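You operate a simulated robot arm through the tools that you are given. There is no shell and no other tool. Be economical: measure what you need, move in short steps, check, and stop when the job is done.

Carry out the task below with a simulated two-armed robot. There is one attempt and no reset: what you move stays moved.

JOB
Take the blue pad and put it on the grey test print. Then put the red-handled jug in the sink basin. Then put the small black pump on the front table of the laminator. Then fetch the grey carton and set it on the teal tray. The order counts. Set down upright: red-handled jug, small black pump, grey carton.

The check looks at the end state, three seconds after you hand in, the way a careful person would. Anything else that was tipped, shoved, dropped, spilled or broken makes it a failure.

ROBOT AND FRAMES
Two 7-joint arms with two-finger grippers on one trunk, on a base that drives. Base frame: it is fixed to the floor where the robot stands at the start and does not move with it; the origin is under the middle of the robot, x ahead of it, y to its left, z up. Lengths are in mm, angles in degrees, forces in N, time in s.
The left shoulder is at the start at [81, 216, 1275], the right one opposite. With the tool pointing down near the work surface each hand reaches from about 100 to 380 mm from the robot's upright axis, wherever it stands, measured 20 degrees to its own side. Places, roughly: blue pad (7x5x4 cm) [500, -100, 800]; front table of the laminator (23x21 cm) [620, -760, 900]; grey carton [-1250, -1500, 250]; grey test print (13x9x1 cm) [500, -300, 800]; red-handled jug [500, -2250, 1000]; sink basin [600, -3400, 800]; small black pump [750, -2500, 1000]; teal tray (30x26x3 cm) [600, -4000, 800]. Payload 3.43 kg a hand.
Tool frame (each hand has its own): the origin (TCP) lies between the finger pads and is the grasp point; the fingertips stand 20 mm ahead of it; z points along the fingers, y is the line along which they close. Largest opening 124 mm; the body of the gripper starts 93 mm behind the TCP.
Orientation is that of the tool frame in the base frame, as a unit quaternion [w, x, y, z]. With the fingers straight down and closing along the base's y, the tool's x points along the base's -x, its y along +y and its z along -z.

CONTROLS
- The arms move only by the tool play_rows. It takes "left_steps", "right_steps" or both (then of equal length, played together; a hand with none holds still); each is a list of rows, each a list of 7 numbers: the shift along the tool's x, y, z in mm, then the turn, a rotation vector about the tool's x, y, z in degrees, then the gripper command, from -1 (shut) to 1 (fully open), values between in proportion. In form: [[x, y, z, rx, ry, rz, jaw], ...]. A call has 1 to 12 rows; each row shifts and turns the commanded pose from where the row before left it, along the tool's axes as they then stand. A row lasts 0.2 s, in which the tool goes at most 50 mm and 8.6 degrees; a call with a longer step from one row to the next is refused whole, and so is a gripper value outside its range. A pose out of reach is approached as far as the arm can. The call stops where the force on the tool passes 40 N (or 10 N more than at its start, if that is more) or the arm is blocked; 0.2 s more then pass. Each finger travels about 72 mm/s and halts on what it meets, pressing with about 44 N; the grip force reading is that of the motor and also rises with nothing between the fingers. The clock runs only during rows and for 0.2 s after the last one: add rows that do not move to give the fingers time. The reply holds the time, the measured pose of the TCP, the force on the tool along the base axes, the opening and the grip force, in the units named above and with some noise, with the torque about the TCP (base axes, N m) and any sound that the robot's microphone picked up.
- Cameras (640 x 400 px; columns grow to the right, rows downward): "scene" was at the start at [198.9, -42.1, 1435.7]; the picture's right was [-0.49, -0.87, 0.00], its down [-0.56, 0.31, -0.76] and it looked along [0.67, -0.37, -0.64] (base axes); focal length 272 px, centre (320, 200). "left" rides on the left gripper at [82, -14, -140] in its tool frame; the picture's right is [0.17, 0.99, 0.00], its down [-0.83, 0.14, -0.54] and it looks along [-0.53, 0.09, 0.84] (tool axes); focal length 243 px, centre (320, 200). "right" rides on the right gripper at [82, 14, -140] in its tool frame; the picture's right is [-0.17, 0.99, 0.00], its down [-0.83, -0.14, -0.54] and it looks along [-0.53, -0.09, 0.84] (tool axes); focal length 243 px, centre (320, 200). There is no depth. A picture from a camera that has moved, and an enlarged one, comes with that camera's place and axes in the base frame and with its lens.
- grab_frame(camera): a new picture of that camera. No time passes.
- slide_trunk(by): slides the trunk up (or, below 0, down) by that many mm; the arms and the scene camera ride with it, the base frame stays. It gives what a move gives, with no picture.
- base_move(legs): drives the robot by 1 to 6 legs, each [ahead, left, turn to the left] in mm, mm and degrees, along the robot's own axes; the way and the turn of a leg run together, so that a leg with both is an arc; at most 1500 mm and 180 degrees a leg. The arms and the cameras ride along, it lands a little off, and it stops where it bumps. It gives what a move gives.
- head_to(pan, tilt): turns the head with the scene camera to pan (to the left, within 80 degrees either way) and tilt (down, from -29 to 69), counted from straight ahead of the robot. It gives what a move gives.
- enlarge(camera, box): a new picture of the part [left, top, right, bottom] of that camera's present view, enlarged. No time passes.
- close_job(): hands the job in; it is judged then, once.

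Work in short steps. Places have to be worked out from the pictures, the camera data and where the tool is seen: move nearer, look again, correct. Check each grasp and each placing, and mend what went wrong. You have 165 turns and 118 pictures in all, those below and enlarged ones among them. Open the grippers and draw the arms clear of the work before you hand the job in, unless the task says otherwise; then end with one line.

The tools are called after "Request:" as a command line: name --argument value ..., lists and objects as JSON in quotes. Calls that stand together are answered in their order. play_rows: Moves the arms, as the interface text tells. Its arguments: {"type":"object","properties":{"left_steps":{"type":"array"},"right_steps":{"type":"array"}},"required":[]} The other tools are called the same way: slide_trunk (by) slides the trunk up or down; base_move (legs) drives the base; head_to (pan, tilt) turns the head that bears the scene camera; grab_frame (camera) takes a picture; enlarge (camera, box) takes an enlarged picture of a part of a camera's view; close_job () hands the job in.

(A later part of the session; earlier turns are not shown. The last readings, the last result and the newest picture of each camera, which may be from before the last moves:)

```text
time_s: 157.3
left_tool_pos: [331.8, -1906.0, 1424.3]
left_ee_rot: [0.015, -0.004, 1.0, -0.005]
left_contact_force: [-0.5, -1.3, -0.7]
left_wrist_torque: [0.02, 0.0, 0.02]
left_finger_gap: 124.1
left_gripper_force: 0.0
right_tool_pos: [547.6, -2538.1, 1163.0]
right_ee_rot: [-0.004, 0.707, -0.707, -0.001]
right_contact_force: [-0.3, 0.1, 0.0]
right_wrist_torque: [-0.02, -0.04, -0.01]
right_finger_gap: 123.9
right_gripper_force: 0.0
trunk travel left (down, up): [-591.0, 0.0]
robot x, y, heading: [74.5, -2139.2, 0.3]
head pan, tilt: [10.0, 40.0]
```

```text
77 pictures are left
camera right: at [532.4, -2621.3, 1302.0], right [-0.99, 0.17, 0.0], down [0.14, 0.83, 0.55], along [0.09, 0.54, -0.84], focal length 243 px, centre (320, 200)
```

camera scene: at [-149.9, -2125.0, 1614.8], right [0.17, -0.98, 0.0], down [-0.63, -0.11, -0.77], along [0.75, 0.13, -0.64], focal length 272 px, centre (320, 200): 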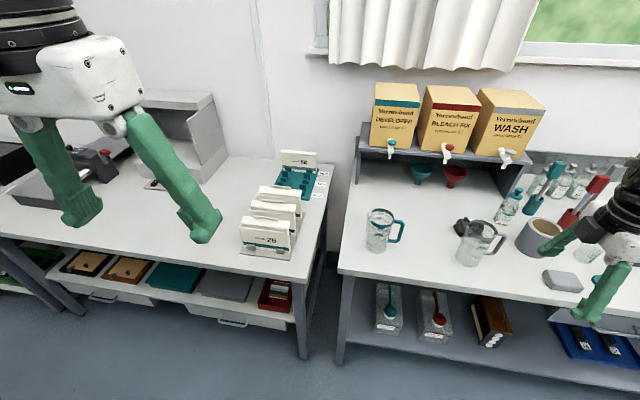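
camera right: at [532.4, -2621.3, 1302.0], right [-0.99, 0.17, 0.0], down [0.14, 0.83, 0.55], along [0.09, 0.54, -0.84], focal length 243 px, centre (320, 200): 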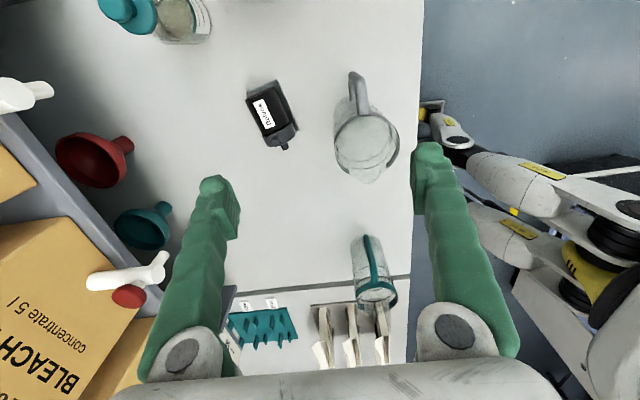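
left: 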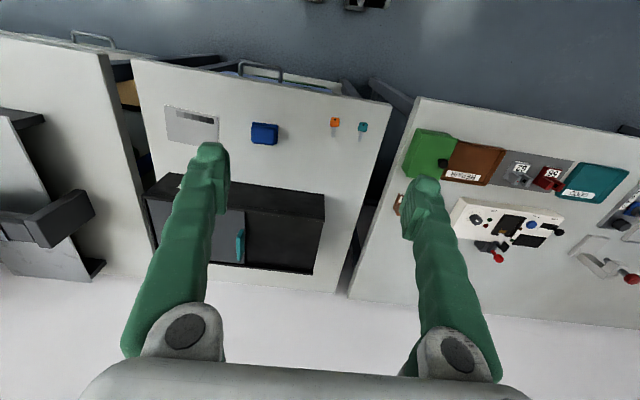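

The pump's centre is at about [626,-2543], its axis within 5° of y. I try to drive 60 mm farther ahead, then shift the hand over it.

Request:
base_move --legs '[[60, 0, 0]]'

Request:
play_rows --right_steps '[[2, -10, 0, 0, 0, 0, 1], [2, -8, 0, 0, 0, -4, 1], [0, 0, 0, 0, 0, 0, 1]]'

Request:
slide_trunk --by -110

Request:
grab_frame --camera "right"

```text
time_s: 158.4
left_tool_pos: [377.9, -1906.6, 1422.8]
left_ee_rot: [0.013, -0.005, 1.0, -0.006]
left_contact_force: [0.8, 1.2, -1.3]
left_wrist_torque: [-0.01, 0.1, 0.01]
left_finger_gap: 124.0
left_gripper_force: 0.0
right_tool_pos: [591.8, -2537.6, 1161.4]
right_ee_rot: [-0.003, 0.707, -0.707, -0.003]
right_contact_force: [0.6, -0.2, -0.5]
right_wrist_torque: [0.0, 0.06, 0.03]
right_finger_gap: 124.0
right_gripper_force: 0.1
trunk travel left (down, up): [-591.0, 0.0]
robot x, y, heading: [116.3, -2135.1, 0.5]
head pan, tilt: [10.0, 40.0]
stopped in leg 1: the robot was blocked; the commanded pose is now the measured one
```

```text
time_s: 159.2
left_tool_pos: [376.0, -1905.5, 1422.9]
left_ee_rot: [0.014, -0.004, 1.0, -0.006]
left_contact_force: [0.8, 0.6, -0.1]
left_wrist_torque: [0.0, 0.03, 0.0]
left_finger_gap: 123.8
left_gripper_force: 0.0
right_tool_pos: [610.1, -2541.7, 1160.1]
right_ee_rot: [-0.004, 0.732, -0.681, -0.001]
right_contact_force: [0.7, 0.0, -0.3]
right_wrist_torque: [0.01, 0.02, 0.03]
right_finger_gap: 124.2
right_gripper_force: 0.1
trunk travel left (down, up): [-591.0, 0.0]
robot x, y, heading: [115.3, -2141.3, 0.4]
head pan, tilt: [10.0, 40.0]
```

```text
time_s: 160.6
left_tool_pos: [372.4, -1905.6, 1314.8]
left_ee_rot: [0.016, -0.003, 1.0, -0.006]
left_contact_force: [0.1, 0.9, -0.6]
left_wrist_torque: [-0.04, 0.04, 0.01]
left_finger_gap: 123.9
left_gripper_force: 0.0
right_tool_pos: [606.8, -2541.0, 1052.9]
right_ee_rot: [-0.004, 0.731, -0.682, 0.0]
right_contact_force: [-0.1, -0.6, 0.1]
right_wrist_torque: [0.02, -0.01, 0.03]
right_finger_gap: 124.3
right_gripper_force: 0.1
trunk travel left (down, up): [-481.0, 110.0]
robot x, y, heading: [114.3, -2133.0, 0.3]
head pan, tilt: [10.0, 40.0]
```

```text
76 pictures are left
camera right: at [598.4, -2625.7, 1192.7], right [-1.0, 0.1, -0.01], down [0.08, 0.83, 0.55], along [0.06, 0.54, -0.84], focal length 243 px, centre (320, 200)
```

right: 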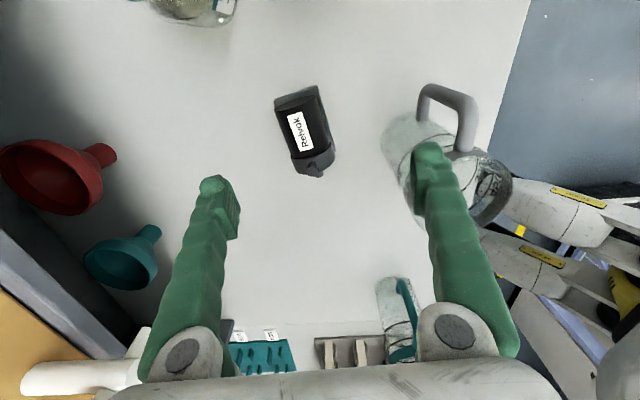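

The pump axis is at x≈622, y≈-2541. I narrow the opening (to keep clear of the grey jug), centre over it and descend to just above the pump.

Request:
play_rows --right_steps '[[0, -15, 0, 0, 0, 0, 0.55], [0, 0, 0, 0, 0, -0.5, 0.55], [0, 0, 25, 0, 0, 0, 0.55], [0, 0, 25, 0, 0, 0, 0.55], [0, 0, 25, 0, 0, 0, 0.55], [0, 0, 0, 0, 0, 0, 0.55]]'

Request:
grab_frame --camera "right"

```text
time_s: 162.0
left_tool_pos: [372.2, -1906.4, 1315.1]
left_ee_rot: [0.015, -0.005, 1.0, -0.006]
left_contact_force: [0.0, -0.2, 0.5]
left_wrist_torque: [-0.01, -0.03, 0.02]
left_finger_gap: 123.8
left_gripper_force: 0.1
right_tool_pos: [624.1, -2541.2, 976.1]
right_ee_rot: [-0.005, 0.734, -0.679, -0.001]
right_contact_force: [0.8, 0.1, -0.3]
right_wrist_torque: [-0.02, -0.01, -0.01]
right_finger_gap: 96.3
right_gripper_force: 0.0
trunk travel left (down, up): [-481.0, 110.0]
robot x, y, heading: [116.6, -2140.2, 0.2]
head pan, tilt: [10.0, 40.0]
```

```text
75 pictures are left
camera right: at [615.4, -2625.4, 1116.2], right [-1.0, 0.09, 0.0], down [0.07, 0.84, 0.55], along [0.05, 0.54, -0.84], focal length 243 px, centre (320, 200)
```

right: 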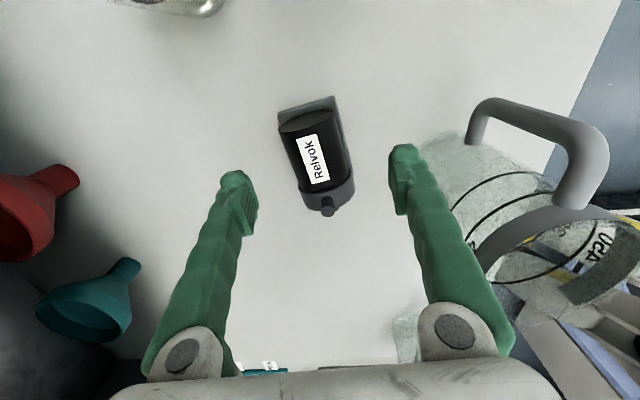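

Well centred and parallel. I descend to TCP z≈914 and close.

Request:
play_rows --right_steps '[[0, 0, 20, 0, 0, 0, 0.55], [0, 0, 20, 0, 0, 0, 0.55], [0, 0, 12, 0, 0, 0, 0.55], [0, 0, 8, 0, 0, 0, 0.55], [0, 0, 0, 0, 0, 0, 0.55]]'

Request:
grab_frame --camera "right"

```text
time_s: 163.2
left_tool_pos: [374.3, -1905.3, 1313.8]
left_ee_rot: [0.015, -0.004, 1.0, -0.006]
left_contact_force: [-0.6, 0.1, 0.0]
left_wrist_torque: [0.03, -0.04, 0.0]
left_finger_gap: 124.0
left_gripper_force: 0.0
right_tool_pos: [623.8, -2540.1, 916.9]
right_ee_rot: [-0.004, 0.734, -0.679, -0.001]
right_contact_force: [0.3, -0.4, 0.4]
right_wrist_torque: [0.03, 0.0, -0.03]
right_finger_gap: 96.1
right_gripper_force: 0.0
trunk travel left (down, up): [-481.0, 110.0]
robot x, y, heading: [119.2, -2137.6, 0.0]
head pan, tilt: [10.0, 40.0]
```

```text
74 pictures are left
camera right: at [615.5, -2623.7, 1056.1], right [-1.0, 0.09, 0.0], down [0.07, 0.84, 0.55], along [0.05, 0.54, -0.84], focal length 243 px, centre (320, 200)
```

right: 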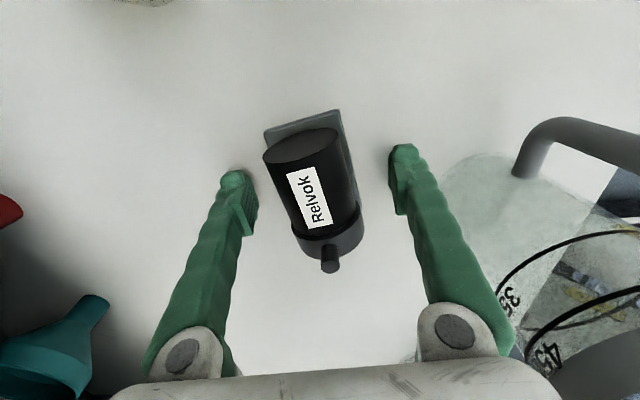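

The fingers stand on both sides of the cylinder at its mid-height. I close.

Request:
play_rows --right_steps '[[0, 0, 0, 0, 0, 0, 0.1], [0, 0, 0, 0, 0, 0, -0.2], [0, 0, 0, 0, 0, 0, -0.5], [0, 0, 0, 0, 0, 0, -1], [0, 0, 0, 0, 0, 0, -1]]'

Request:
play_rows --right_steps '[[0, 0, -10, 0, 0, 0, -1], [0, 0, -20, 0, 0, 0, -1], [0, 0, -30, 0, 0, 0, -1], [0, 0, -30, 0, 0, 0, -1], [0, 0, -30, 0, 0, 0, -1], [0, 0, -30, 0, 0, 0, -1], [0, 0, -30, 0, 0, 0, -1]]'

Request:
grab_frame --camera "right"

```text
time_s: 164.4
left_tool_pos: [373.6, -1905.3, 1314.4]
left_ee_rot: [0.015, -0.004, 1.0, -0.006]
left_contact_force: [0.4, 0.3, 0.2]
left_wrist_torque: [0.01, -0.02, 0.03]
left_finger_gap: 124.3
left_gripper_force: 0.0
right_tool_pos: [622.8, -2538.5, 917.2]
right_ee_rot: [-0.004, 0.734, -0.679, -0.002]
right_contact_force: [0.6, 0.1, 0.0]
right_wrist_torque: [-0.03, -0.02, 0.02]
right_finger_gap: 42.4
right_gripper_force: 43.9
trunk travel left (down, up): [-481.0, 110.0]
robot x, y, heading: [114.6, -2134.8, 0.1]
head pan, tilt: [10.0, 40.0]
```

```text
time_s: 166.0
left_tool_pos: [373.4, -1905.8, 1313.5]
left_ee_rot: [0.014, -0.004, 1.0, -0.006]
left_contact_force: [-0.2, 0.4, 0.3]
left_wrist_torque: [-0.01, -0.01, -0.02]
left_finger_gap: 123.9
left_gripper_force: 0.1
right_tool_pos: [620.5, -2542.3, 1097.1]
right_ee_rot: [-0.004, 0.734, -0.679, -0.002]
right_contact_force: [-0.5, -0.3, -4.6]
right_wrist_torque: [-0.06, -0.06, 0.01]
right_finger_gap: 42.1
right_gripper_force: 43.7
trunk travel left (down, up): [-481.0, 110.0]
robot x, y, heading: [113.7, -2138.6, 0.6]
head pan, tilt: [10.0, 40.0]
```

```text
73 pictures are left
camera right: at [612.6, -2627.1, 1236.6], right [-1.0, 0.09, 0.0], down [0.07, 0.84, 0.55], along [0.05, 0.54, -0.84], focal length 243 px, centre (320, 200)
```

right: 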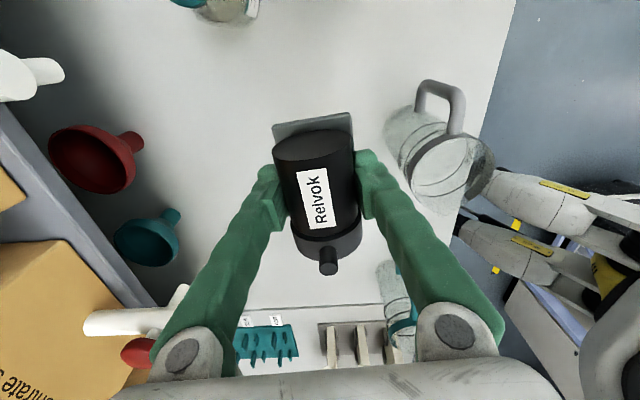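

The pump is held. I raise the trunk, back off, and drive left to the laminator.

Request:
slide_trunk --by 100

Request:
base_move --legs '[[-330, 0, 0], [0, 1000, 0], [0, 720, 0]]'

Request:
head_to --pan -25 --tilt 40

Request:
grab_frame --camera "scene"

```text
time_s: 167.3
left_tool_pos: [374.0, -1907.8, 1413.0]
left_ee_rot: [0.014, -0.005, 1.0, -0.006]
left_contact_force: [-0.2, 0.2, -1.0]
left_wrist_torque: [0.03, 0.02, -0.03]
left_finger_gap: 124.3
left_gripper_force: 0.0
right_tool_pos: [623.5, -2541.0, 1194.3]
right_ee_rot: [-0.003, 0.734, -0.679, -0.002]
right_contact_force: [-0.2, -0.1, -5.6]
right_wrist_torque: [-0.02, -0.03, 0.01]
right_finger_gap: 41.8
right_gripper_force: 44.2
trunk travel left (down, up): [-581.0, 10.0]
robot x, y, heading: [113.6, -2138.9, 0.4]
head pan, tilt: [10.0, 40.0]
```

```text
time_s: 192.9
left_tool_pos: [60.0, -176.2, 1414.2]
left_ee_rot: [0.015, 0.004, 1.0, -0.005]
left_contact_force: [0.1, 0.0, -0.5]
left_wrist_torque: [0.02, 0.02, 0.01]
left_finger_gap: 124.2
left_gripper_force: 0.0
right_tool_pos: [297.0, -815.7, 1196.0]
right_ee_rot: [-0.004, 0.729, -0.685, -0.001]
right_contact_force: [-0.1, -1.2, -4.3]
right_wrist_torque: [-0.04, -0.02, 0.02]
right_finger_gap: 41.7
right_gripper_force: 44.2
trunk travel left (down, up): [-581.0, 10.0]
robot x, y, heading: [-202.8, -403.1, -0.5]
head pan, tilt: [10.0, 40.0]
```

```text
time_s: 193.9
left_tool_pos: [59.3, -174.7, 1414.2]
left_ee_rot: [0.015, 0.005, 1.0, -0.006]
left_contact_force: [0.6, -0.2, 0.2]
left_wrist_torque: [0.01, -0.02, -0.02]
left_finger_gap: 123.6
left_gripper_force: 0.1
right_tool_pos: [296.3, -815.0, 1196.0]
right_ee_rot: [-0.003, 0.728, -0.685, -0.001]
right_contact_force: [0.9, 0.2, -5.7]
right_wrist_torque: [-0.08, -0.01, -0.02]
right_finger_gap: 41.4
right_gripper_force: 43.7
trunk travel left (down, up): [-581.0, 10.0]
robot x, y, heading: [-203.9, -404.3, -1.0]
head pan, tilt: [-25.0, 40.0]
```

```text
72 pictures are left
camera scene: at [-106.2, -441.8, 1606.1], right [-0.43, -0.9, 0.0], down [-0.58, 0.28, -0.77], along [0.69, -0.33, -0.64], focal length 272 px, centre (320, 200)
```

scene: 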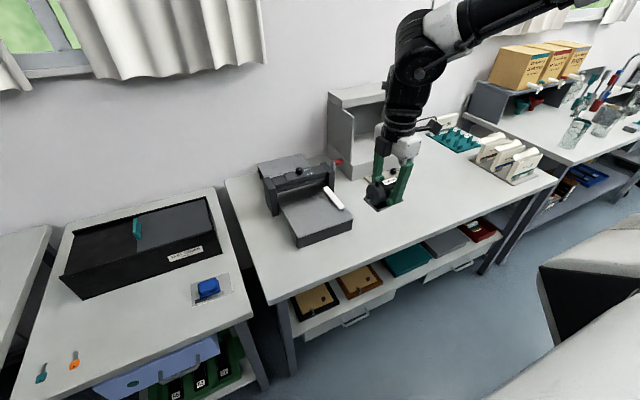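

Request:
enlarge --camera "scene" --box '[240, 140, 370, 260]'

```text
3.33 times, centred on (305, 200) of scene
camera zoom: at [-106.2, -441.8, 1606.1], right [-0.43, -0.9, 0.0], down [-0.58, 0.28, -0.77], along [0.69, -0.33, -0.64], focal length 906 px, centre (370, 200)
```

zoom: 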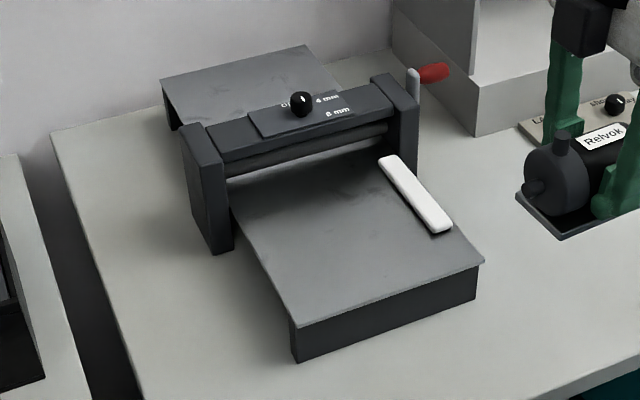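

The laminator's front table top is at z≈864, spanning about x 540–755, y -660…-895, with a white bar along y≈-880 and the roller housing behind. I aim to set the pump at about [628,-757] and drive nearer.

Request:
base_move --legs '[[0, 0, 0.8], [0, 55, 0], [270, 0, 0]]'

Request:
grab_frame --camera "right"

```text
time_s: 197.5
left_tool_pos: [320.2, -116.3, 1414.6]
left_ee_rot: [0.016, -0.004, 1.0, -0.006]
left_contact_force: [0.1, -0.7, 0.2]
left_wrist_torque: [-0.01, -0.04, 0.0]
left_finger_gap: 124.0
left_gripper_force: 0.0
right_tool_pos: [569.7, -750.9, 1198.5]
right_ee_rot: [-0.004, 0.735, -0.678, 0.001]
right_contact_force: [-0.9, 0.5, -5.0]
right_wrist_torque: [0.0, -0.02, 0.0]
right_finger_gap: 41.4
right_gripper_force: 44.5
trunk travel left (down, up): [-581.0, 10.0]
robot x, y, heading: [66.9, -343.4, 0.2]
head pan, tilt: [-25.0, 40.0]
```

```text
70 pictures are left
camera right: at [561.6, -834.7, 1337.9], right [-1.0, 0.09, -0.01], down [0.07, 0.84, 0.55], along [0.05, 0.54, -0.84], focal length 243 px, centre (320, 200)
```

right: 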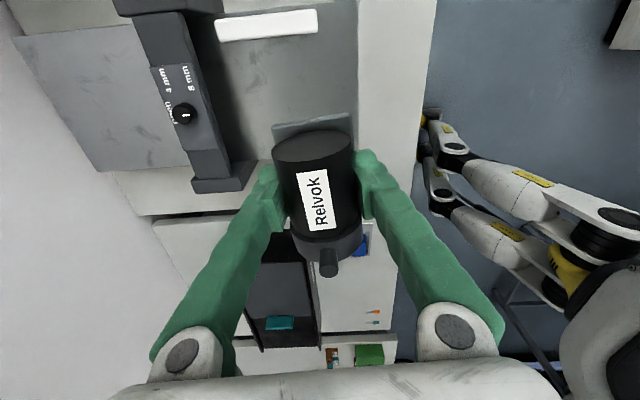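

Comparing both views, the table top is at z≈900, spanning x 505–715, y -648…-875, with the bar at y≈-862. I go to [605,-750] and lower by the trunk.

Request:
play_rows --right_steps '[[0, -18, 0, 0, 0, 0, -1], [0, -18, 0, 0, 0, 4, -1], [0, 0, 0, 0, 0, 0, -1]]'

Request:
slide_trunk --by -190

Request:
grab_frame --camera "right"

Request:
grab_frame --camera "scene"

```text
time_s: 198.3
left_tool_pos: [322.2, -116.5, 1414.5]
left_ee_rot: [0.015, -0.005, 1.0, -0.006]
left_contact_force: [-1.1, 0.5, -0.4]
left_wrist_torque: [0.01, 0.01, 0.03]
left_finger_gap: 124.0
left_gripper_force: 0.1
right_tool_pos: [608.2, -747.9, 1198.1]
right_ee_rot: [-0.004, 0.709, -0.705, -0.001]
right_contact_force: [0.0, -0.6, -4.7]
right_wrist_torque: [-0.01, 0.01, -0.03]
right_finger_gap: 41.4
right_gripper_force: 43.9
trunk travel left (down, up): [-581.0, 10.0]
robot x, y, heading: [61.4, -347.5, 0.2]
head pan, tilt: [-25.0, 40.0]
```

```text
time_s: 200.4
left_tool_pos: [333.0, -115.8, 1209.3]
left_ee_rot: [-0.023, -0.004, 1.0, -0.006]
left_contact_force: [0.7, 0.1, 0.8]
left_wrist_torque: [0.01, 0.0, 0.01]
left_finger_gap: 123.9
left_gripper_force: 0.1
right_tool_pos: [606.7, -747.4, 1006.4]
right_ee_rot: [-0.004, 0.711, -0.704, -0.001]
right_contact_force: [0.7, 0.2, -6.2]
right_wrist_torque: [-0.03, 0.0, 0.01]
right_finger_gap: 41.3
right_gripper_force: 44.1
trunk travel left (down, up): [-391.0, 200.0]
robot x, y, heading: [63.9, -353.7, 0.6]
head pan, tilt: [-25.0, 40.0]
```

```text
69 pictures are left
camera right: at [593.9, -831.0, 1147.1], right [-0.99, 0.16, 0.0], down [0.13, 0.83, 0.55], along [0.09, 0.54, -0.84], focal length 243 px, centre (320, 200)
```

right: 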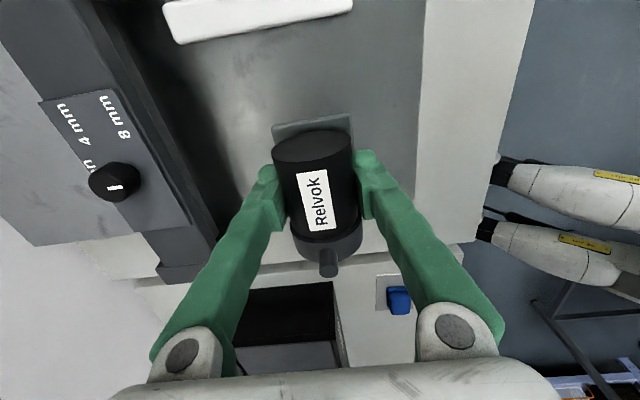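

```text
68 pictures are left
camera scene: at [276.8, -383.9, 1394.1], right [-0.42, -0.91, 0.0], down [-0.58, 0.27, -0.77], along [0.7, -0.32, -0.64], focal length 272 px, centre (320, 200)
```

scene: 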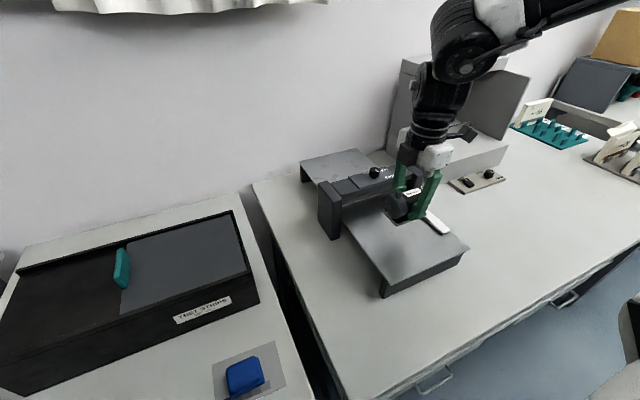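

The pump hangs over the middle of the front table. I descend in steps, feeling for contact near TCP z≈937.

Request:
play_rows --right_steps '[[0, 0, 20, 0, 0, 0, -1], [0, 0, 20, 0, 0, 0, -1], [0, 0, 12, 0, 0, 0, -1], [0, 0, 5, 0, 0, 0, -1], [0, 0, 0, 0, 0, 0, -1]]'

Request:
grab_frame --camera "scene"

```text
time_s: 201.6
left_tool_pos: [332.0, -116.1, 1209.9]
left_ee_rot: [-0.022, -0.004, 1.0, -0.006]
left_contact_force: [0.2, -1.0, -0.2]
left_wrist_torque: [0.01, -0.02, 0.02]
left_finger_gap: 123.9
left_gripper_force: 0.1
right_tool_pos: [607.2, -748.0, 950.4]
right_ee_rot: [-0.003, 0.711, -0.704, -0.001]
right_contact_force: [0.8, -0.2, -4.6]
right_wrist_torque: [-0.02, -0.03, 0.03]
right_finger_gap: 41.4
right_gripper_force: 44.5
trunk travel left (down, up): [-391.0, 200.0]
robot x, y, heading: [63.0, -346.0, 0.2]
head pan, tilt: [-25.0, 40.0]
```

```text
67 pictures are left
camera scene: at [276.8, -384.0, 1394.0], right [-0.42, -0.91, 0.0], down [-0.58, 0.27, -0.77], along [0.7, -0.32, -0.64], focal length 272 px, centre (320, 200)
```

scene: 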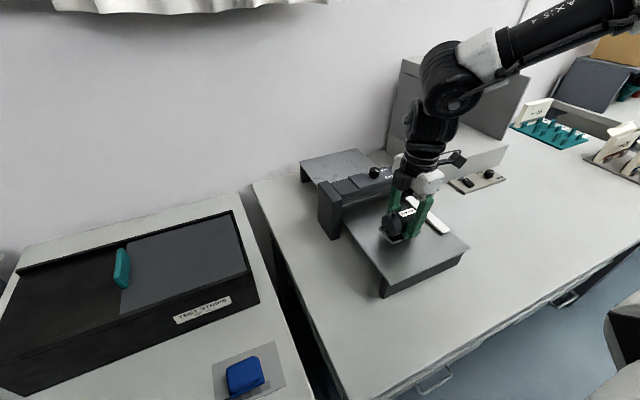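

Request:
play_rows --right_steps '[[0, 0, 4, 0, 0, 0, -1], [0, 0, 3, 0, 0, 0, -1], [0, 0, 2, 0, 0, 0, -1], [0, 0, 2, 0, 0, 0, -1], [0, 0, 0, 0, 0, 0, -1]]'

```text
time_s: 202.8
left_tool_pos: [332.9, -115.5, 1209.8]
left_ee_rot: [-0.022, -0.005, 1.0, -0.007]
left_contact_force: [0.5, 0.8, 0.2]
left_wrist_torque: [0.0, -0.02, -0.01]
left_finger_gap: 124.2
left_gripper_force: 0.1
right_tool_pos: [608.2, -746.6, 939.4]
right_ee_rot: [-0.004, 0.711, -0.703, -0.001]
right_contact_force: [0.3, -0.4, -3.9]
right_wrist_torque: [-0.02, 0.0, -0.02]
right_finger_gap: 41.4
right_gripper_force: 43.8
trunk travel left (down, up): [-391.0, 200.0]
robot x, y, heading: [64.1, -348.7, 0.2]
head pan, tilt: [-25.0, 40.0]
```

No contact yet at 939, so I feel further down in 2 mm steps.

Request:
play_rows --right_steps '[[0, 0, 2, 0, 0, 0, -1], [0, 0, 2, 0, 0, 0, -1], [0, 0, 2, 0, 0, 0, -1], [0, 0, 0, 0, 0, 0, -1]]'

```text
time_s: 203.8
left_tool_pos: [332.5, -115.3, 1209.2]
left_ee_rot: [-0.023, -0.004, 1.0, -0.006]
left_contact_force: [-0.7, 0.2, 0.3]
left_wrist_torque: [0.01, -0.02, 0.03]
left_finger_gap: 124.0
left_gripper_force: 0.1
right_tool_pos: [606.9, -746.3, 933.3]
right_ee_rot: [-0.003, 0.711, -0.704, -0.001]
right_contact_force: [0.3, -0.9, -3.8]
right_wrist_torque: [-0.06, -0.01, -0.02]
right_finger_gap: 41.2
right_gripper_force: 44.1
trunk travel left (down, up): [-391.0, 200.0]
robot x, y, heading: [63.4, -349.1, 0.2]
head pan, tilt: [-25.0, 40.0]
```

Request:
play_rows --right_steps '[[0, 0, 2, 0, 0, 0, -1], [0, 0, 2, 0, 0, 0, -1], [0, 0, 2, 0, 0, 0, -1], [0, 0, 2, 0, 0, 0, -1], [0, 0, 2, 0, 0, 0, -1], [0, 0, 0, 0, 0, 0, -1]]'

Request:
enlarge --camera "scene" --box '[350, 150, 480, 300]'

```text
time_s: 205.2
left_tool_pos: [331.2, -114.8, 1210.9]
left_ee_rot: [-0.022, -0.004, 1.0, -0.006]
left_contact_force: [0.5, 0.2, -0.1]
left_wrist_torque: [-0.01, -0.03, 0.02]
left_finger_gap: 124.1
left_gripper_force: 0.0
right_tool_pos: [608.0, -745.0, 925.3]
right_ee_rot: [-0.005, 0.711, -0.703, 0.001]
right_contact_force: [3.0, -6.3, 32.7]
right_wrist_torque: [-0.01, 0.04, 0.03]
right_finger_gap: 40.8
right_gripper_force: 43.8
trunk travel left (down, up): [-391.0, 200.0]
robot x, y, heading: [63.5, -347.5, 0.2]
head pan, tilt: [-25.0, 40.0]
```

```text
2.67 times, centred on (415, 225) of scene
camera zoom: at [274.5, -382.7, 1394.5], right [-0.42, -0.91, 0.0], down [-0.58, 0.27, -0.77], along [0.7, -0.32, -0.64], focal length 725 px, centre (67, 133)
```

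zoom: 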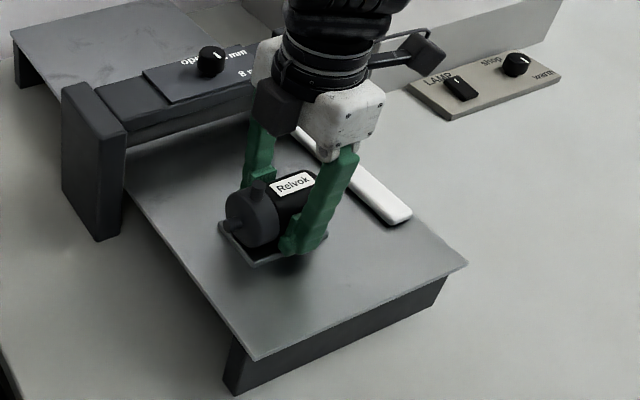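

It is in contact, upright on the table. I relieve 2 mm, open moderately, and rise.

Request:
play_rows --right_steps '[[0, 0, -2, 0, 0, 0, -1], [0, 0, 0, 0, 0, 0, -0.1], [0, 0, 0, 0, 0, 0, 0.2], [0, 0, 0, 0, 0, 0, 0.3], [0, 0, -15, 0, 0, 0, 0.3], [0, 0, -25, 0, 0, 0, 0.3], [0, 0, -30, 0, 0, 0, 0.3], [0, 0, -40, 0, 0, 0, 0.3]]'

Request:
grab_frame --camera "right"

Request:
grab_frame --camera "scene"

```text
time_s: 207.0
left_tool_pos: [331.5, -115.6, 1210.1]
left_ee_rot: [-0.023, -0.005, 1.0, -0.006]
left_contact_force: [-1.3, -0.3, 0.0]
left_wrist_torque: [-0.01, -0.03, 0.02]
left_finger_gap: 123.9
left_gripper_force: 0.1
right_tool_pos: [606.7, -744.9, 1034.8]
right_ee_rot: [-0.003, 0.711, -0.703, -0.001]
right_contact_force: [-0.9, 0.8, 0.1]
right_wrist_torque: [-0.02, -0.02, -0.01]
right_finger_gap: 80.5
right_gripper_force: 0.1
trunk travel left (down, up): [-391.0, 200.0]
robot x, y, heading: [60.5, -345.8, 0.2]
head pan, tilt: [-25.0, 40.0]
```

```text
65 pictures are left
camera right: at [592.3, -829.0, 1175.2], right [-0.99, 0.16, 0.0], down [0.13, 0.83, 0.54], along [0.09, 0.54, -0.84], focal length 243 px, centre (320, 200)
```

right: 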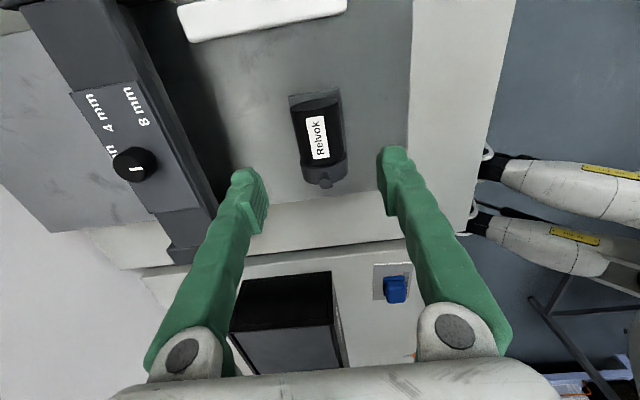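

```text
64 pictures are left
camera scene: at [275.2, -383.0, 1394.3], right [-0.42, -0.91, 0.0], down [-0.58, 0.27, -0.77], along [0.7, -0.32, -0.64], focal length 272 px, centre (320, 200)
```

scene: 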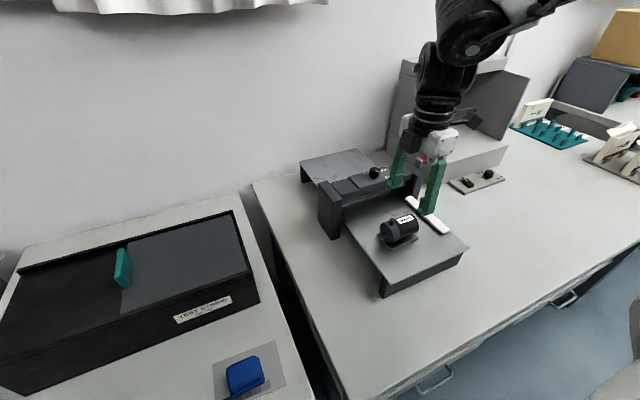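

The pump stands on the front table. Now the carton, behind the robot: I raise, back off, draw the hand in and turn right to look.

Request:
slide_trunk --by 120

Request:
base_move --legs '[[-420, 0, 0]]'

Request:
play_rows --right_steps '[[0, 30, 0, 0, 0, 0, 0.3], [0, 30, 0, 0, 0, 0, 0.3], [0, 30, 0, 0, 0, 0, 0.3], [0, 20, 0, 0, 0, 0, 0.3]]'

Request:
base_move --legs '[[0, 0, -100]]'

Request:
grab_frame --camera "scene"

```text
time_s: 208.5
left_tool_pos: [333.1, -115.5, 1329.3]
left_ee_rot: [-0.023, -0.004, 1.0, -0.006]
left_contact_force: [0.7, 0.0, -0.4]
left_wrist_torque: [-0.01, -0.02, 0.02]
left_finger_gap: 123.9
left_gripper_force: 0.0
right_tool_pos: [606.4, -747.8, 1153.7]
right_ee_rot: [-0.002, 0.711, -0.703, -0.002]
right_contact_force: [-0.3, 0.3, -0.2]
right_wrist_torque: [0.04, -0.01, -0.01]
right_finger_gap: 80.6
right_gripper_force: 0.1
trunk travel left (down, up): [-511.0, 80.0]
robot x, y, heading: [60.8, -348.8, 0.1]
head pan, tilt: [-25.0, 40.0]
```

```text
time_s: 211.6
left_tool_pos: [-92.7, -116.6, 1329.8]
left_ee_rot: [-0.023, -0.004, 1.0, -0.006]
left_contact_force: [-0.2, -0.7, -0.2]
left_wrist_torque: [0.0, 0.04, 0.02]
left_finger_gap: 124.1
left_gripper_force: 0.1
right_tool_pos: [180.4, -749.7, 1154.4]
right_ee_rot: [-0.004, 0.71, -0.704, -0.001]
right_contact_force: [-0.3, 0.2, 0.7]
right_wrist_torque: [0.01, 0.03, 0.02]
right_finger_gap: 80.6
right_gripper_force: 0.1
trunk travel left (down, up): [-511.0, 80.0]
robot x, y, heading: [-364.8, -348.9, 0.1]
head pan, tilt: [-25.0, 40.0]
```

```text
time_s: 212.6
left_tool_pos: [-96.2, -118.7, 1329.6]
left_ee_rot: [-0.023, -0.005, 1.0, -0.007]
left_contact_force: [-0.1, 0.3, 0.6]
left_wrist_torque: [-0.01, 0.01, 0.03]
left_finger_gap: 123.9
left_gripper_force: 0.0
right_tool_pos: [67.5, -750.4, 1153.9]
right_ee_rot: [-0.004, 0.71, -0.704, 0.0]
right_contact_force: [0.0, -0.2, -0.9]
right_wrist_torque: [-0.01, 0.03, 0.01]
right_finger_gap: 80.6
right_gripper_force: 0.2
trunk travel left (down, up): [-511.0, 80.0]
robot x, y, heading: [-365.5, -348.2, 0.4]
head pan, tilt: [-25.0, 40.0]
```

```text
time_s: 216.2
left_tool_pos: [11.2, -421.4, 1323.7]
left_ee_rot: [-0.033, 0.421, 0.906, 0.005]
left_contact_force: [-0.4, 0.1, 0.8]
left_wrist_torque: [-0.03, -0.03, 0.02]
left_finger_gap: 124.1
left_gripper_force: 0.1
right_tool_pos: [-374.3, -946.6, 1147.6]
right_ee_rot: [-0.006, -0.348, 0.937, 0.009]
right_contact_force: [-0.6, 0.2, 0.6]
right_wrist_torque: [-0.03, -0.02, 0.0]
right_finger_gap: 80.6
right_gripper_force: 0.0
trunk travel left (down, up): [-511.0, 80.0]
robot x, y, heading: [-359.5, -351.9, -50.2]
head pan, tilt: [-25.0, 40.0]
stopped in leg 1: the robot was blocked; the commanded pose is now the measured one
```

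```text
63 pictures are left
camera scene: at [-257.8, -513.3, 1523.7], right [-0.97, -0.26, 0.01], down [-0.18, 0.63, -0.76], along [0.19, -0.74, -0.65], focal length 272 px, centre (320, 200)
```

scene: 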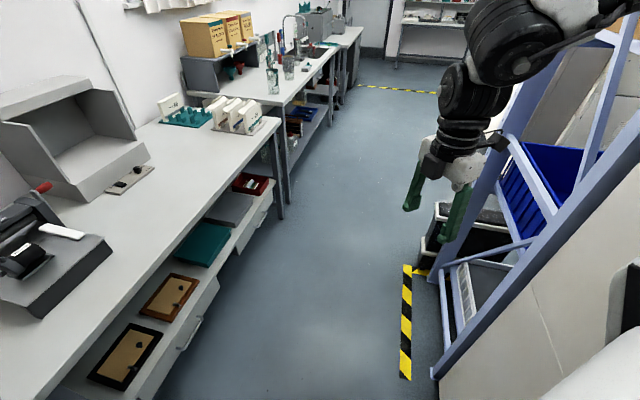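

The turn was stopped, probably by the elbow at the blue rack on the right. I turn back 8° and look toward the carton with the head.

Request:
base_move --legs '[[0, 0, 8]]'

Request:
head_to --pan -78 --tilt 32

Request:
grab_frame --camera "scene"

```text
time_s: 217.3
left_tool_pos: [-8.3, -362.3, 1331.1]
left_ee_rot: [-0.024, 0.36, 0.933, 0.004]
left_contact_force: [-0.2, -0.1, 0.5]
left_wrist_torque: [-0.02, -0.07, -0.03]
left_finger_gap: 123.9
left_gripper_force: 0.0
right_tool_pos: [-316.6, -937.9, 1153.4]
right_ee_rot: [0.001, -0.408, 0.913, 0.001]
right_contact_force: [0.1, -0.6, -0.1]
right_wrist_torque: [0.02, -0.05, 0.02]
right_finger_gap: 80.6
right_gripper_force: 0.1
trunk travel left (down, up): [-511.0, 80.0]
robot x, y, heading: [-360.4, -348.5, -42.5]
head pan, tilt: [-25.0, 40.0]
```

```text
time_s: 218.5
left_tool_pos: [-6.5, -363.0, 1329.1]
left_ee_rot: [-0.024, 0.36, 0.933, 0.002]
left_contact_force: [-0.8, 0.8, -1.3]
left_wrist_torque: [0.0, 0.01, 0.0]
left_finger_gap: 124.1
left_gripper_force: 0.0
right_tool_pos: [-314.2, -937.7, 1153.3]
right_ee_rot: [0.001, -0.407, 0.913, 0.001]
right_contact_force: [0.0, 0.3, -0.4]
right_wrist_torque: [0.01, 0.02, -0.02]
right_finger_gap: 80.3
right_gripper_force: 0.1
trunk travel left (down, up): [-511.0, 80.0]
robot x, y, heading: [-361.7, -352.7, -42.3]
head pan, tilt: [-78.0, 32.0]
```

```text
62 pictures are left
camera scene: at [-340.8, -488.3, 1538.6], right [-0.86, 0.51, 0.0], down [0.27, 0.46, -0.85], along [-0.43, -0.73, -0.53], focal length 272 px, centre (320, 200)
```

scene: 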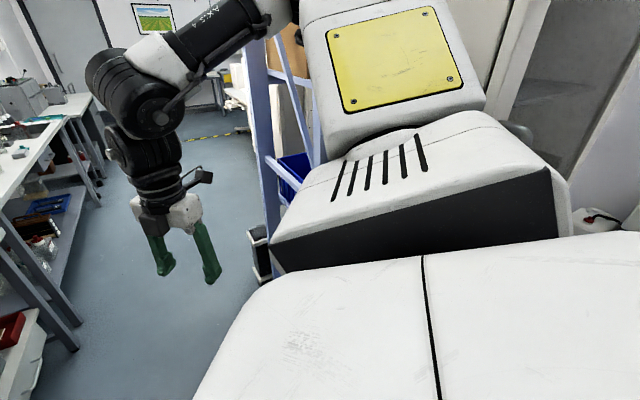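

The robot's own body hides the view. I turn back to heading 0 and then turn left stepwise, to look at the rear area from the other side.

Request:
base_move --legs '[[0, 0, 42], [200, 0, 0], [0, 0, 50]]'

Request:
head_to --pan 78 --tilt 25

Request:
grab_frame --camera "scene"

```text
time_s: 226.0
left_tool_pos: [-156.4, 1.8, 1329.6]
left_ee_rot: [-0.02, -0.417, 0.908, -0.016]
left_contact_force: [0.1, 0.1, -0.4]
left_wrist_torque: [-0.01, 0.01, 0.0]
left_finger_gap: 123.8
left_gripper_force: 0.1
right_tool_pos: [427.9, -290.8, 1152.5]
right_ee_rot: [0.001, 0.939, -0.344, 0.0]
right_contact_force: [0.1, 0.2, -0.5]
right_wrist_torque: [-0.01, -0.01, -0.04]
right_finger_gap: 80.6
right_gripper_force: 0.1
trunk travel left (down, up): [-511.0, 80.0]
robot x, y, heading: [-159.3, -353.7, 48.8]
head pan, tilt: [-78.0, 32.0]
```

```text
time_s: 228.4
left_tool_pos: [-155.6, 1.6, 1329.3]
left_ee_rot: [-0.018, -0.417, 0.908, -0.016]
left_contact_force: [0.3, 0.1, 0.3]
left_wrist_torque: [-0.01, 0.01, 0.03]
left_finger_gap: 124.0
left_gripper_force: 0.2
right_tool_pos: [427.4, -290.1, 1153.5]
right_ee_rot: [0.001, 0.939, -0.344, -0.001]
right_contact_force: [0.6, -0.5, 0.2]
right_wrist_torque: [0.01, -0.01, 0.02]
right_finger_gap: 80.5
right_gripper_force: 0.1
trunk travel left (down, up): [-511.0, 80.0]
robot x, y, heading: [-159.8, -349.1, 48.8]
head pan, tilt: [78.0, 25.0]
```

```text
61 pictures are left
camera scene: at [-155.5, -213.3, 1549.7], right [0.8, 0.6, 0.0], down [0.25, -0.34, -0.91], along [-0.55, 0.72, -0.42], focal length 272 px, centre (320, 200)
```

scene: 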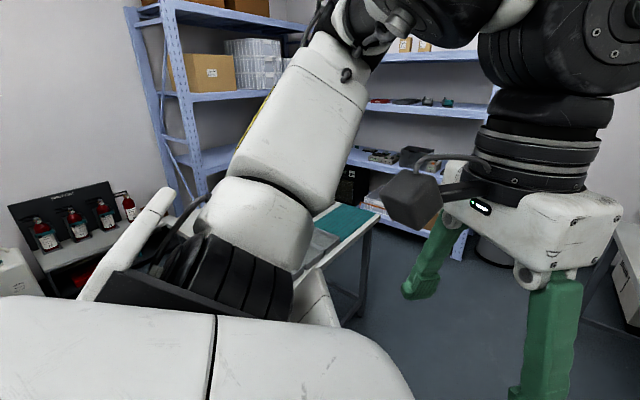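

There's room on this side. I turn left another 60° and look toward the carton's side.

Request:
base_move --legs '[[0, 0, 60]]'

Request:
head_to --pan 70 --tilt 28

Request:
grab_frame --camera "scene"

```text
time_s: 232.5
left_tool_pos: [-466.2, -178.0, 1330.1]
left_ee_rot: [0.008, 0.82, -0.572, 0.022]
left_contact_force: [0.5, 0.9, -1.0]
left_wrist_torque: [-0.01, -0.01, -0.02]
left_finger_gap: 124.2
left_gripper_force: 0.0
right_tool_pos: [72.2, 190.8, 1152.6]
right_ee_rot: [0.002, 0.984, 0.179, -0.001]
right_contact_force: [0.6, 0.9, 0.3]
right_wrist_torque: [0.0, -0.02, 0.01]
right_finger_gap: 80.8
right_gripper_force: 0.0
trunk travel left (down, up): [-511.0, 80.0]
robot x, y, heading: [-157.4, -354.4, 110.1]
head pan, tilt: [78.0, 25.0]
```

```text
time_s: 233.2
left_tool_pos: [-466.8, -177.1, 1328.9]
left_ee_rot: [0.009, 0.82, -0.572, 0.023]
left_contact_force: [-0.3, -0.1, -0.3]
left_wrist_torque: [0.0, 0.04, 0.0]
left_finger_gap: 124.0
left_gripper_force: 0.0
right_tool_pos: [71.2, 190.4, 1153.1]
right_ee_rot: [0.0, 0.984, 0.179, -0.001]
right_contact_force: [0.3, -0.4, 0.4]
right_wrist_torque: [-0.01, -0.03, 0.02]
right_finger_gap: 80.7
right_gripper_force: 0.0
trunk travel left (down, up): [-511.0, 80.0]
robot x, y, heading: [-156.0, -353.3, 109.9]
head pan, tilt: [70.0, 28.0]
```

```text
60 pictures are left
camera scene: at [-279.4, -270.5, 1544.9], right [0.0, 1.0, 0.0], down [0.47, 0.0, -0.88], along [-0.88, 0.0, -0.47], focal length 272 px, centre (320, 200)
```

scene: 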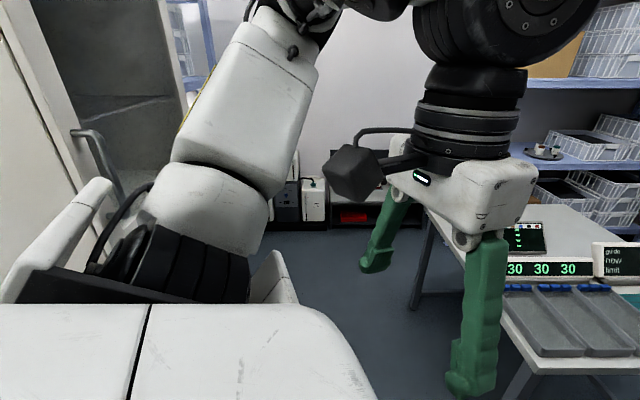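

I go on turning left 50° carefully.

Request:
base_move --legs '[[0, 0, 55]]'

Request:
head_to --pan 40 --tilt 25

Request:
grab_frame --camera "scene"

```text
time_s: 236.9
left_tool_pos: [-479.4, -508.2, 1330.4]
left_ee_rot: [-0.003, 0.992, -0.126, 0.024]
left_contact_force: [-0.2, 0.3, -0.5]
left_wrist_torque: [0.07, 0.01, 0.0]
left_finger_gap: 124.2
left_gripper_force: 0.0
right_tool_pos: [-471.6, 144.4, 1152.6]
right_ee_rot: [0.001, 0.789, 0.615, -0.001]
right_contact_force: [-0.1, -0.3, -0.1]
right_wrist_torque: [0.0, -0.01, -0.02]
right_finger_gap: 81.0
right_gripper_force: 0.0
trunk travel left (down, up): [-511.0, 80.0]
robot x, y, heading: [-157.3, -351.3, 165.2]
head pan, tilt: [70.0, 28.0]
```

```text
time_s: 237.9
left_tool_pos: [-477.5, -506.0, 1328.6]
left_ee_rot: [-0.003, 0.992, -0.126, 0.024]
left_contact_force: [1.0, -0.3, 0.0]
left_wrist_torque: [-0.02, -0.01, 0.02]
left_finger_gap: 124.2
left_gripper_force: 0.1
right_tool_pos: [-471.1, 146.3, 1152.7]
right_ee_rot: [0.001, 0.788, 0.615, 0.0]
right_contact_force: [1.2, -0.3, -2.0]
right_wrist_torque: [0.0, 0.0, -0.02]
right_finger_gap: 80.5
right_gripper_force: 0.0
trunk travel left (down, up): [-511.0, 80.0]
robot x, y, heading: [-159.9, -353.1, 165.3]
head pan, tilt: [40.0, 25.0]
```

```text
59 pictures are left
camera scene: at [-326.8, -370.3, 1549.7], right [-0.43, 0.9, 0.0], down [0.38, 0.18, -0.91], along [-0.82, -0.39, -0.42], focal length 272 px, centre (320, 200)
```

scene: 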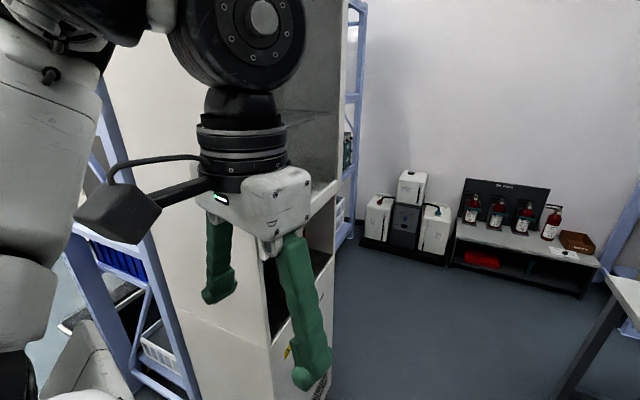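

A tall beige cabinet stands at x≲-850 with blue racks beside it; the carton should be low in the rack beyond. I face -x fully and slide left along the corridor, then look.

Request:
base_move --legs '[[0, 0, 14.7], [0, 700, 0]]'

Request:
head_to --pan 15 --tilt 40

Request:
grab_frame --camera "scene"

```text
time_s: 248.6
left_tool_pos: [-430.9, -1270.0, 1329.9]
left_ee_rot: [-0.006, 1.0, 0.0, 0.023]
left_contact_force: [0.7, 0.0, -0.6]
left_wrist_torque: [-0.01, 0.0, -0.02]
left_finger_gap: 124.0
left_gripper_force: 0.1
right_tool_pos: [-589.6, -637.0, 1152.1]
right_ee_rot: [0.001, 0.706, 0.709, 0.0]
right_contact_force: [0.3, -0.5, -0.4]
right_wrist_torque: [0.0, 0.0, 0.03]
right_finger_gap: 80.5
right_gripper_force: 0.1
trunk travel left (down, up): [-511.0, 80.0]
robot x, y, heading: [-159.3, -1040.0, 179.5]
head pan, tilt: [40.0, 25.0]
```

```text
time_s: 249.5
left_tool_pos: [-431.5, -1269.6, 1329.8]
left_ee_rot: [-0.006, 1.0, 0.0, 0.024]
left_contact_force: [0.9, 0.1, 0.9]
left_wrist_torque: [0.02, 0.01, 0.01]
left_finger_gap: 124.1
left_gripper_force: 0.0
right_tool_pos: [-589.6, -637.7, 1153.4]
right_ee_rot: [0.002, 0.706, 0.709, 0.0]
right_contact_force: [0.8, 0.1, -0.6]
right_wrist_torque: [-0.01, -0.01, 0.03]
right_finger_gap: 80.7
right_gripper_force: 0.2
trunk travel left (down, up): [-511.0, 80.0]
robot x, y, heading: [-160.6, -1038.5, 179.5]
head pan, tilt: [15.0, 40.0]
```

```text
58 pictures are left
camera scene: at [-331.0, -1063.0, 1526.5], right [-0.25, 0.97, 0.0], down [0.62, 0.16, -0.77], along [-0.74, -0.19, -0.64], focal length 272 px, centre (320, 200)
```

scene: 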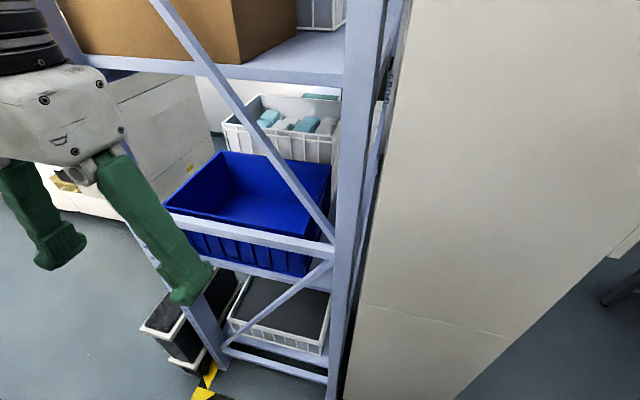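

This is the end of a rack that opens toward -y. I slide further left along the corridor to see the aisle beyond it.

Request:
base_move --legs '[[0, 700, 0]]'

Request:
head_to --pan -15 --tilt 38

Request:
grab_frame --camera "scene"

```text
time_s: 259.4
left_tool_pos: [-439.4, -1978.9, 1329.8]
left_ee_rot: [-0.006, 1.0, -0.003, 0.023]
left_contact_force: [-0.1, -0.6, 0.0]
left_wrist_torque: [-0.02, -0.01, -0.01]
left_finger_gap: 124.0
left_gripper_force: 0.0
right_tool_pos: [-593.9, -1345.1, 1152.7]
right_ee_rot: [0.002, 0.707, 0.707, 0.0]
right_contact_force: [0.0, -0.2, 0.2]
right_wrist_torque: [0.0, 0.0, 0.03]
right_finger_gap: 80.6
right_gripper_force: 0.1
trunk travel left (down, up): [-511.0, 80.0]
robot x, y, heading: [-166.8, -1750.0, 179.7]
head pan, tilt: [15.0, 40.0]
```

```text
time_s: 260.3
left_tool_pos: [-438.8, -1979.0, 1329.6]
left_ee_rot: [-0.006, 1.0, -0.002, 0.023]
left_contact_force: [-0.3, 0.1, 0.7]
left_wrist_torque: [0.0, -0.01, 0.0]
left_finger_gap: 124.0
left_gripper_force: 0.1
right_tool_pos: [-594.1, -1344.6, 1153.4]
right_ee_rot: [0.0, 0.707, 0.707, 0.0]
right_contact_force: [-0.2, 0.7, -0.1]
right_wrist_torque: [0.01, -0.04, -0.01]
right_finger_gap: 80.5
right_gripper_force: 0.1
trunk travel left (down, up): [-511.0, 80.0]
robot x, y, heading: [-169.3, -1748.4, 179.4]
head pan, tilt: [-15.0, 38.0]
```

```text
57 pictures are left
camera scene: at [-338.2, -1727.9, 1529.4], right [0.27, 0.96, 0.0], down [0.59, -0.17, -0.79], along [-0.76, 0.21, -0.62], focal length 272 px, centre (320, 200)
```

scene: 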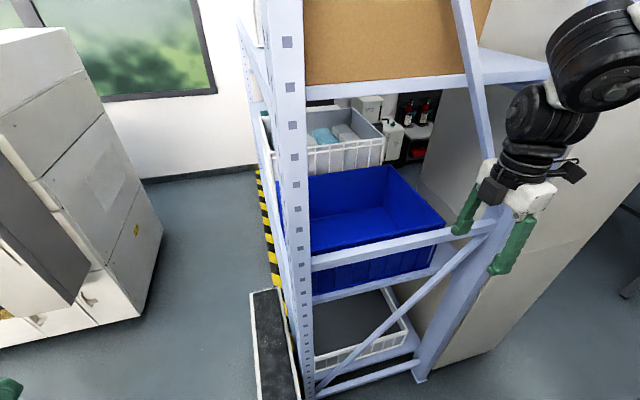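

The rack spans y≈-1130…-1650 from x≈-720 inward, so the carton (≈[-1250,-1500], low) is to be taken from the aisle on its -y side. I drive around: left, ahead, then turn right to face the rack.

Request:
base_move --legs '[[0, 800, 0], [350, 0, 0], [0, 0, -90]]'

Request:
head_to --pan 40 --tilt 35

Request:
grab_frame --camera "scene"

```text
time_s: 279.1
left_tool_pos: [-753.2, -2279.9, 1330.9]
left_ee_rot: [-0.013, -0.7, 0.714, -0.021]
left_contact_force: [0.3, -0.8, -0.3]
left_wrist_torque: [0.01, 0.02, -0.02]
left_finger_gap: 123.8
left_gripper_force: 0.1
right_tool_pos: [-116.1, -2133.7, 1151.9]
right_ee_rot: [0.001, 1.0, -0.006, 0.0]
right_contact_force: [-0.3, -0.6, -0.1]
right_wrist_torque: [0.02, -0.01, -0.01]
right_finger_gap: 80.7
right_gripper_force: 0.0
trunk travel left (down, up): [-511.0, 80.0]
robot x, y, heading: [-527.4, -2552.7, 88.6]
head pan, tilt: [-15.0, 38.0]
```

```text
time_s: 280.3
left_tool_pos: [-751.6, -2279.8, 1329.5]
left_ee_rot: [-0.013, -0.7, 0.714, -0.022]
left_contact_force: [0.1, -0.5, 0.0]
left_wrist_torque: [0.02, 0.02, -0.01]
left_finger_gap: 124.0
left_gripper_force: 0.1
right_tool_pos: [-117.2, -2134.0, 1152.5]
right_ee_rot: [0.002, 1.0, -0.006, 0.0]
right_contact_force: [-0.2, -0.5, 0.8]
right_wrist_torque: [0.03, 0.02, 0.03]
right_finger_gap: 80.4
right_gripper_force: 0.1
trunk travel left (down, up): [-511.0, 80.0]
robot x, y, heading: [-526.5, -2558.8, 88.8]
head pan, tilt: [40.0, 35.0]
```

```text
56 pictures are left
camera scene: at [-580.4, -2399.1, 1534.0], right [0.78, 0.62, 0.0], down [0.36, -0.45, -0.82], along [-0.51, 0.64, -0.57], focal length 272 px, centre (320, 200)
```

scene: 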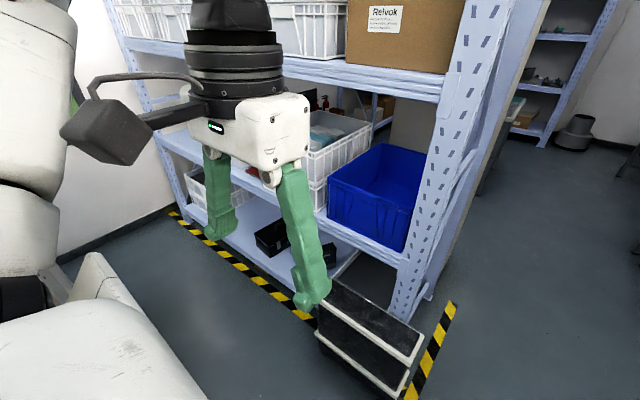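

The rack's front is visible. I enlarge its lower part to find the grey carton.

Request:
enlarge --camera "scene" --box '[150, 120, 450, 310]'

```text
2.11 times, centred on (300, 215) of scene
camera zoom: at [-580.4, -2399.1, 1534.0], right [0.78, 0.62, 0.0], down [0.36, -0.45, -0.82], along [-0.51, 0.64, -0.57], focal length 573 px, centre (362, 168)
```

zoom: 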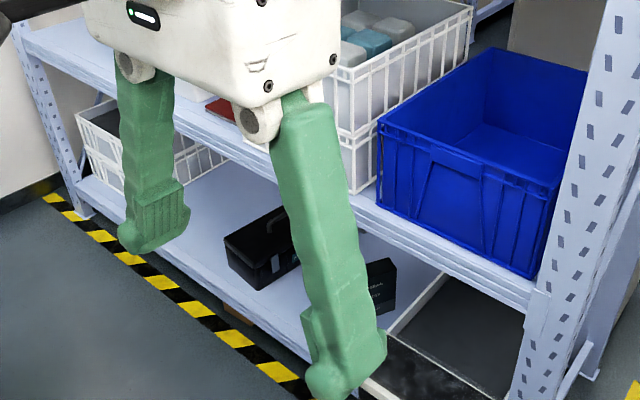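

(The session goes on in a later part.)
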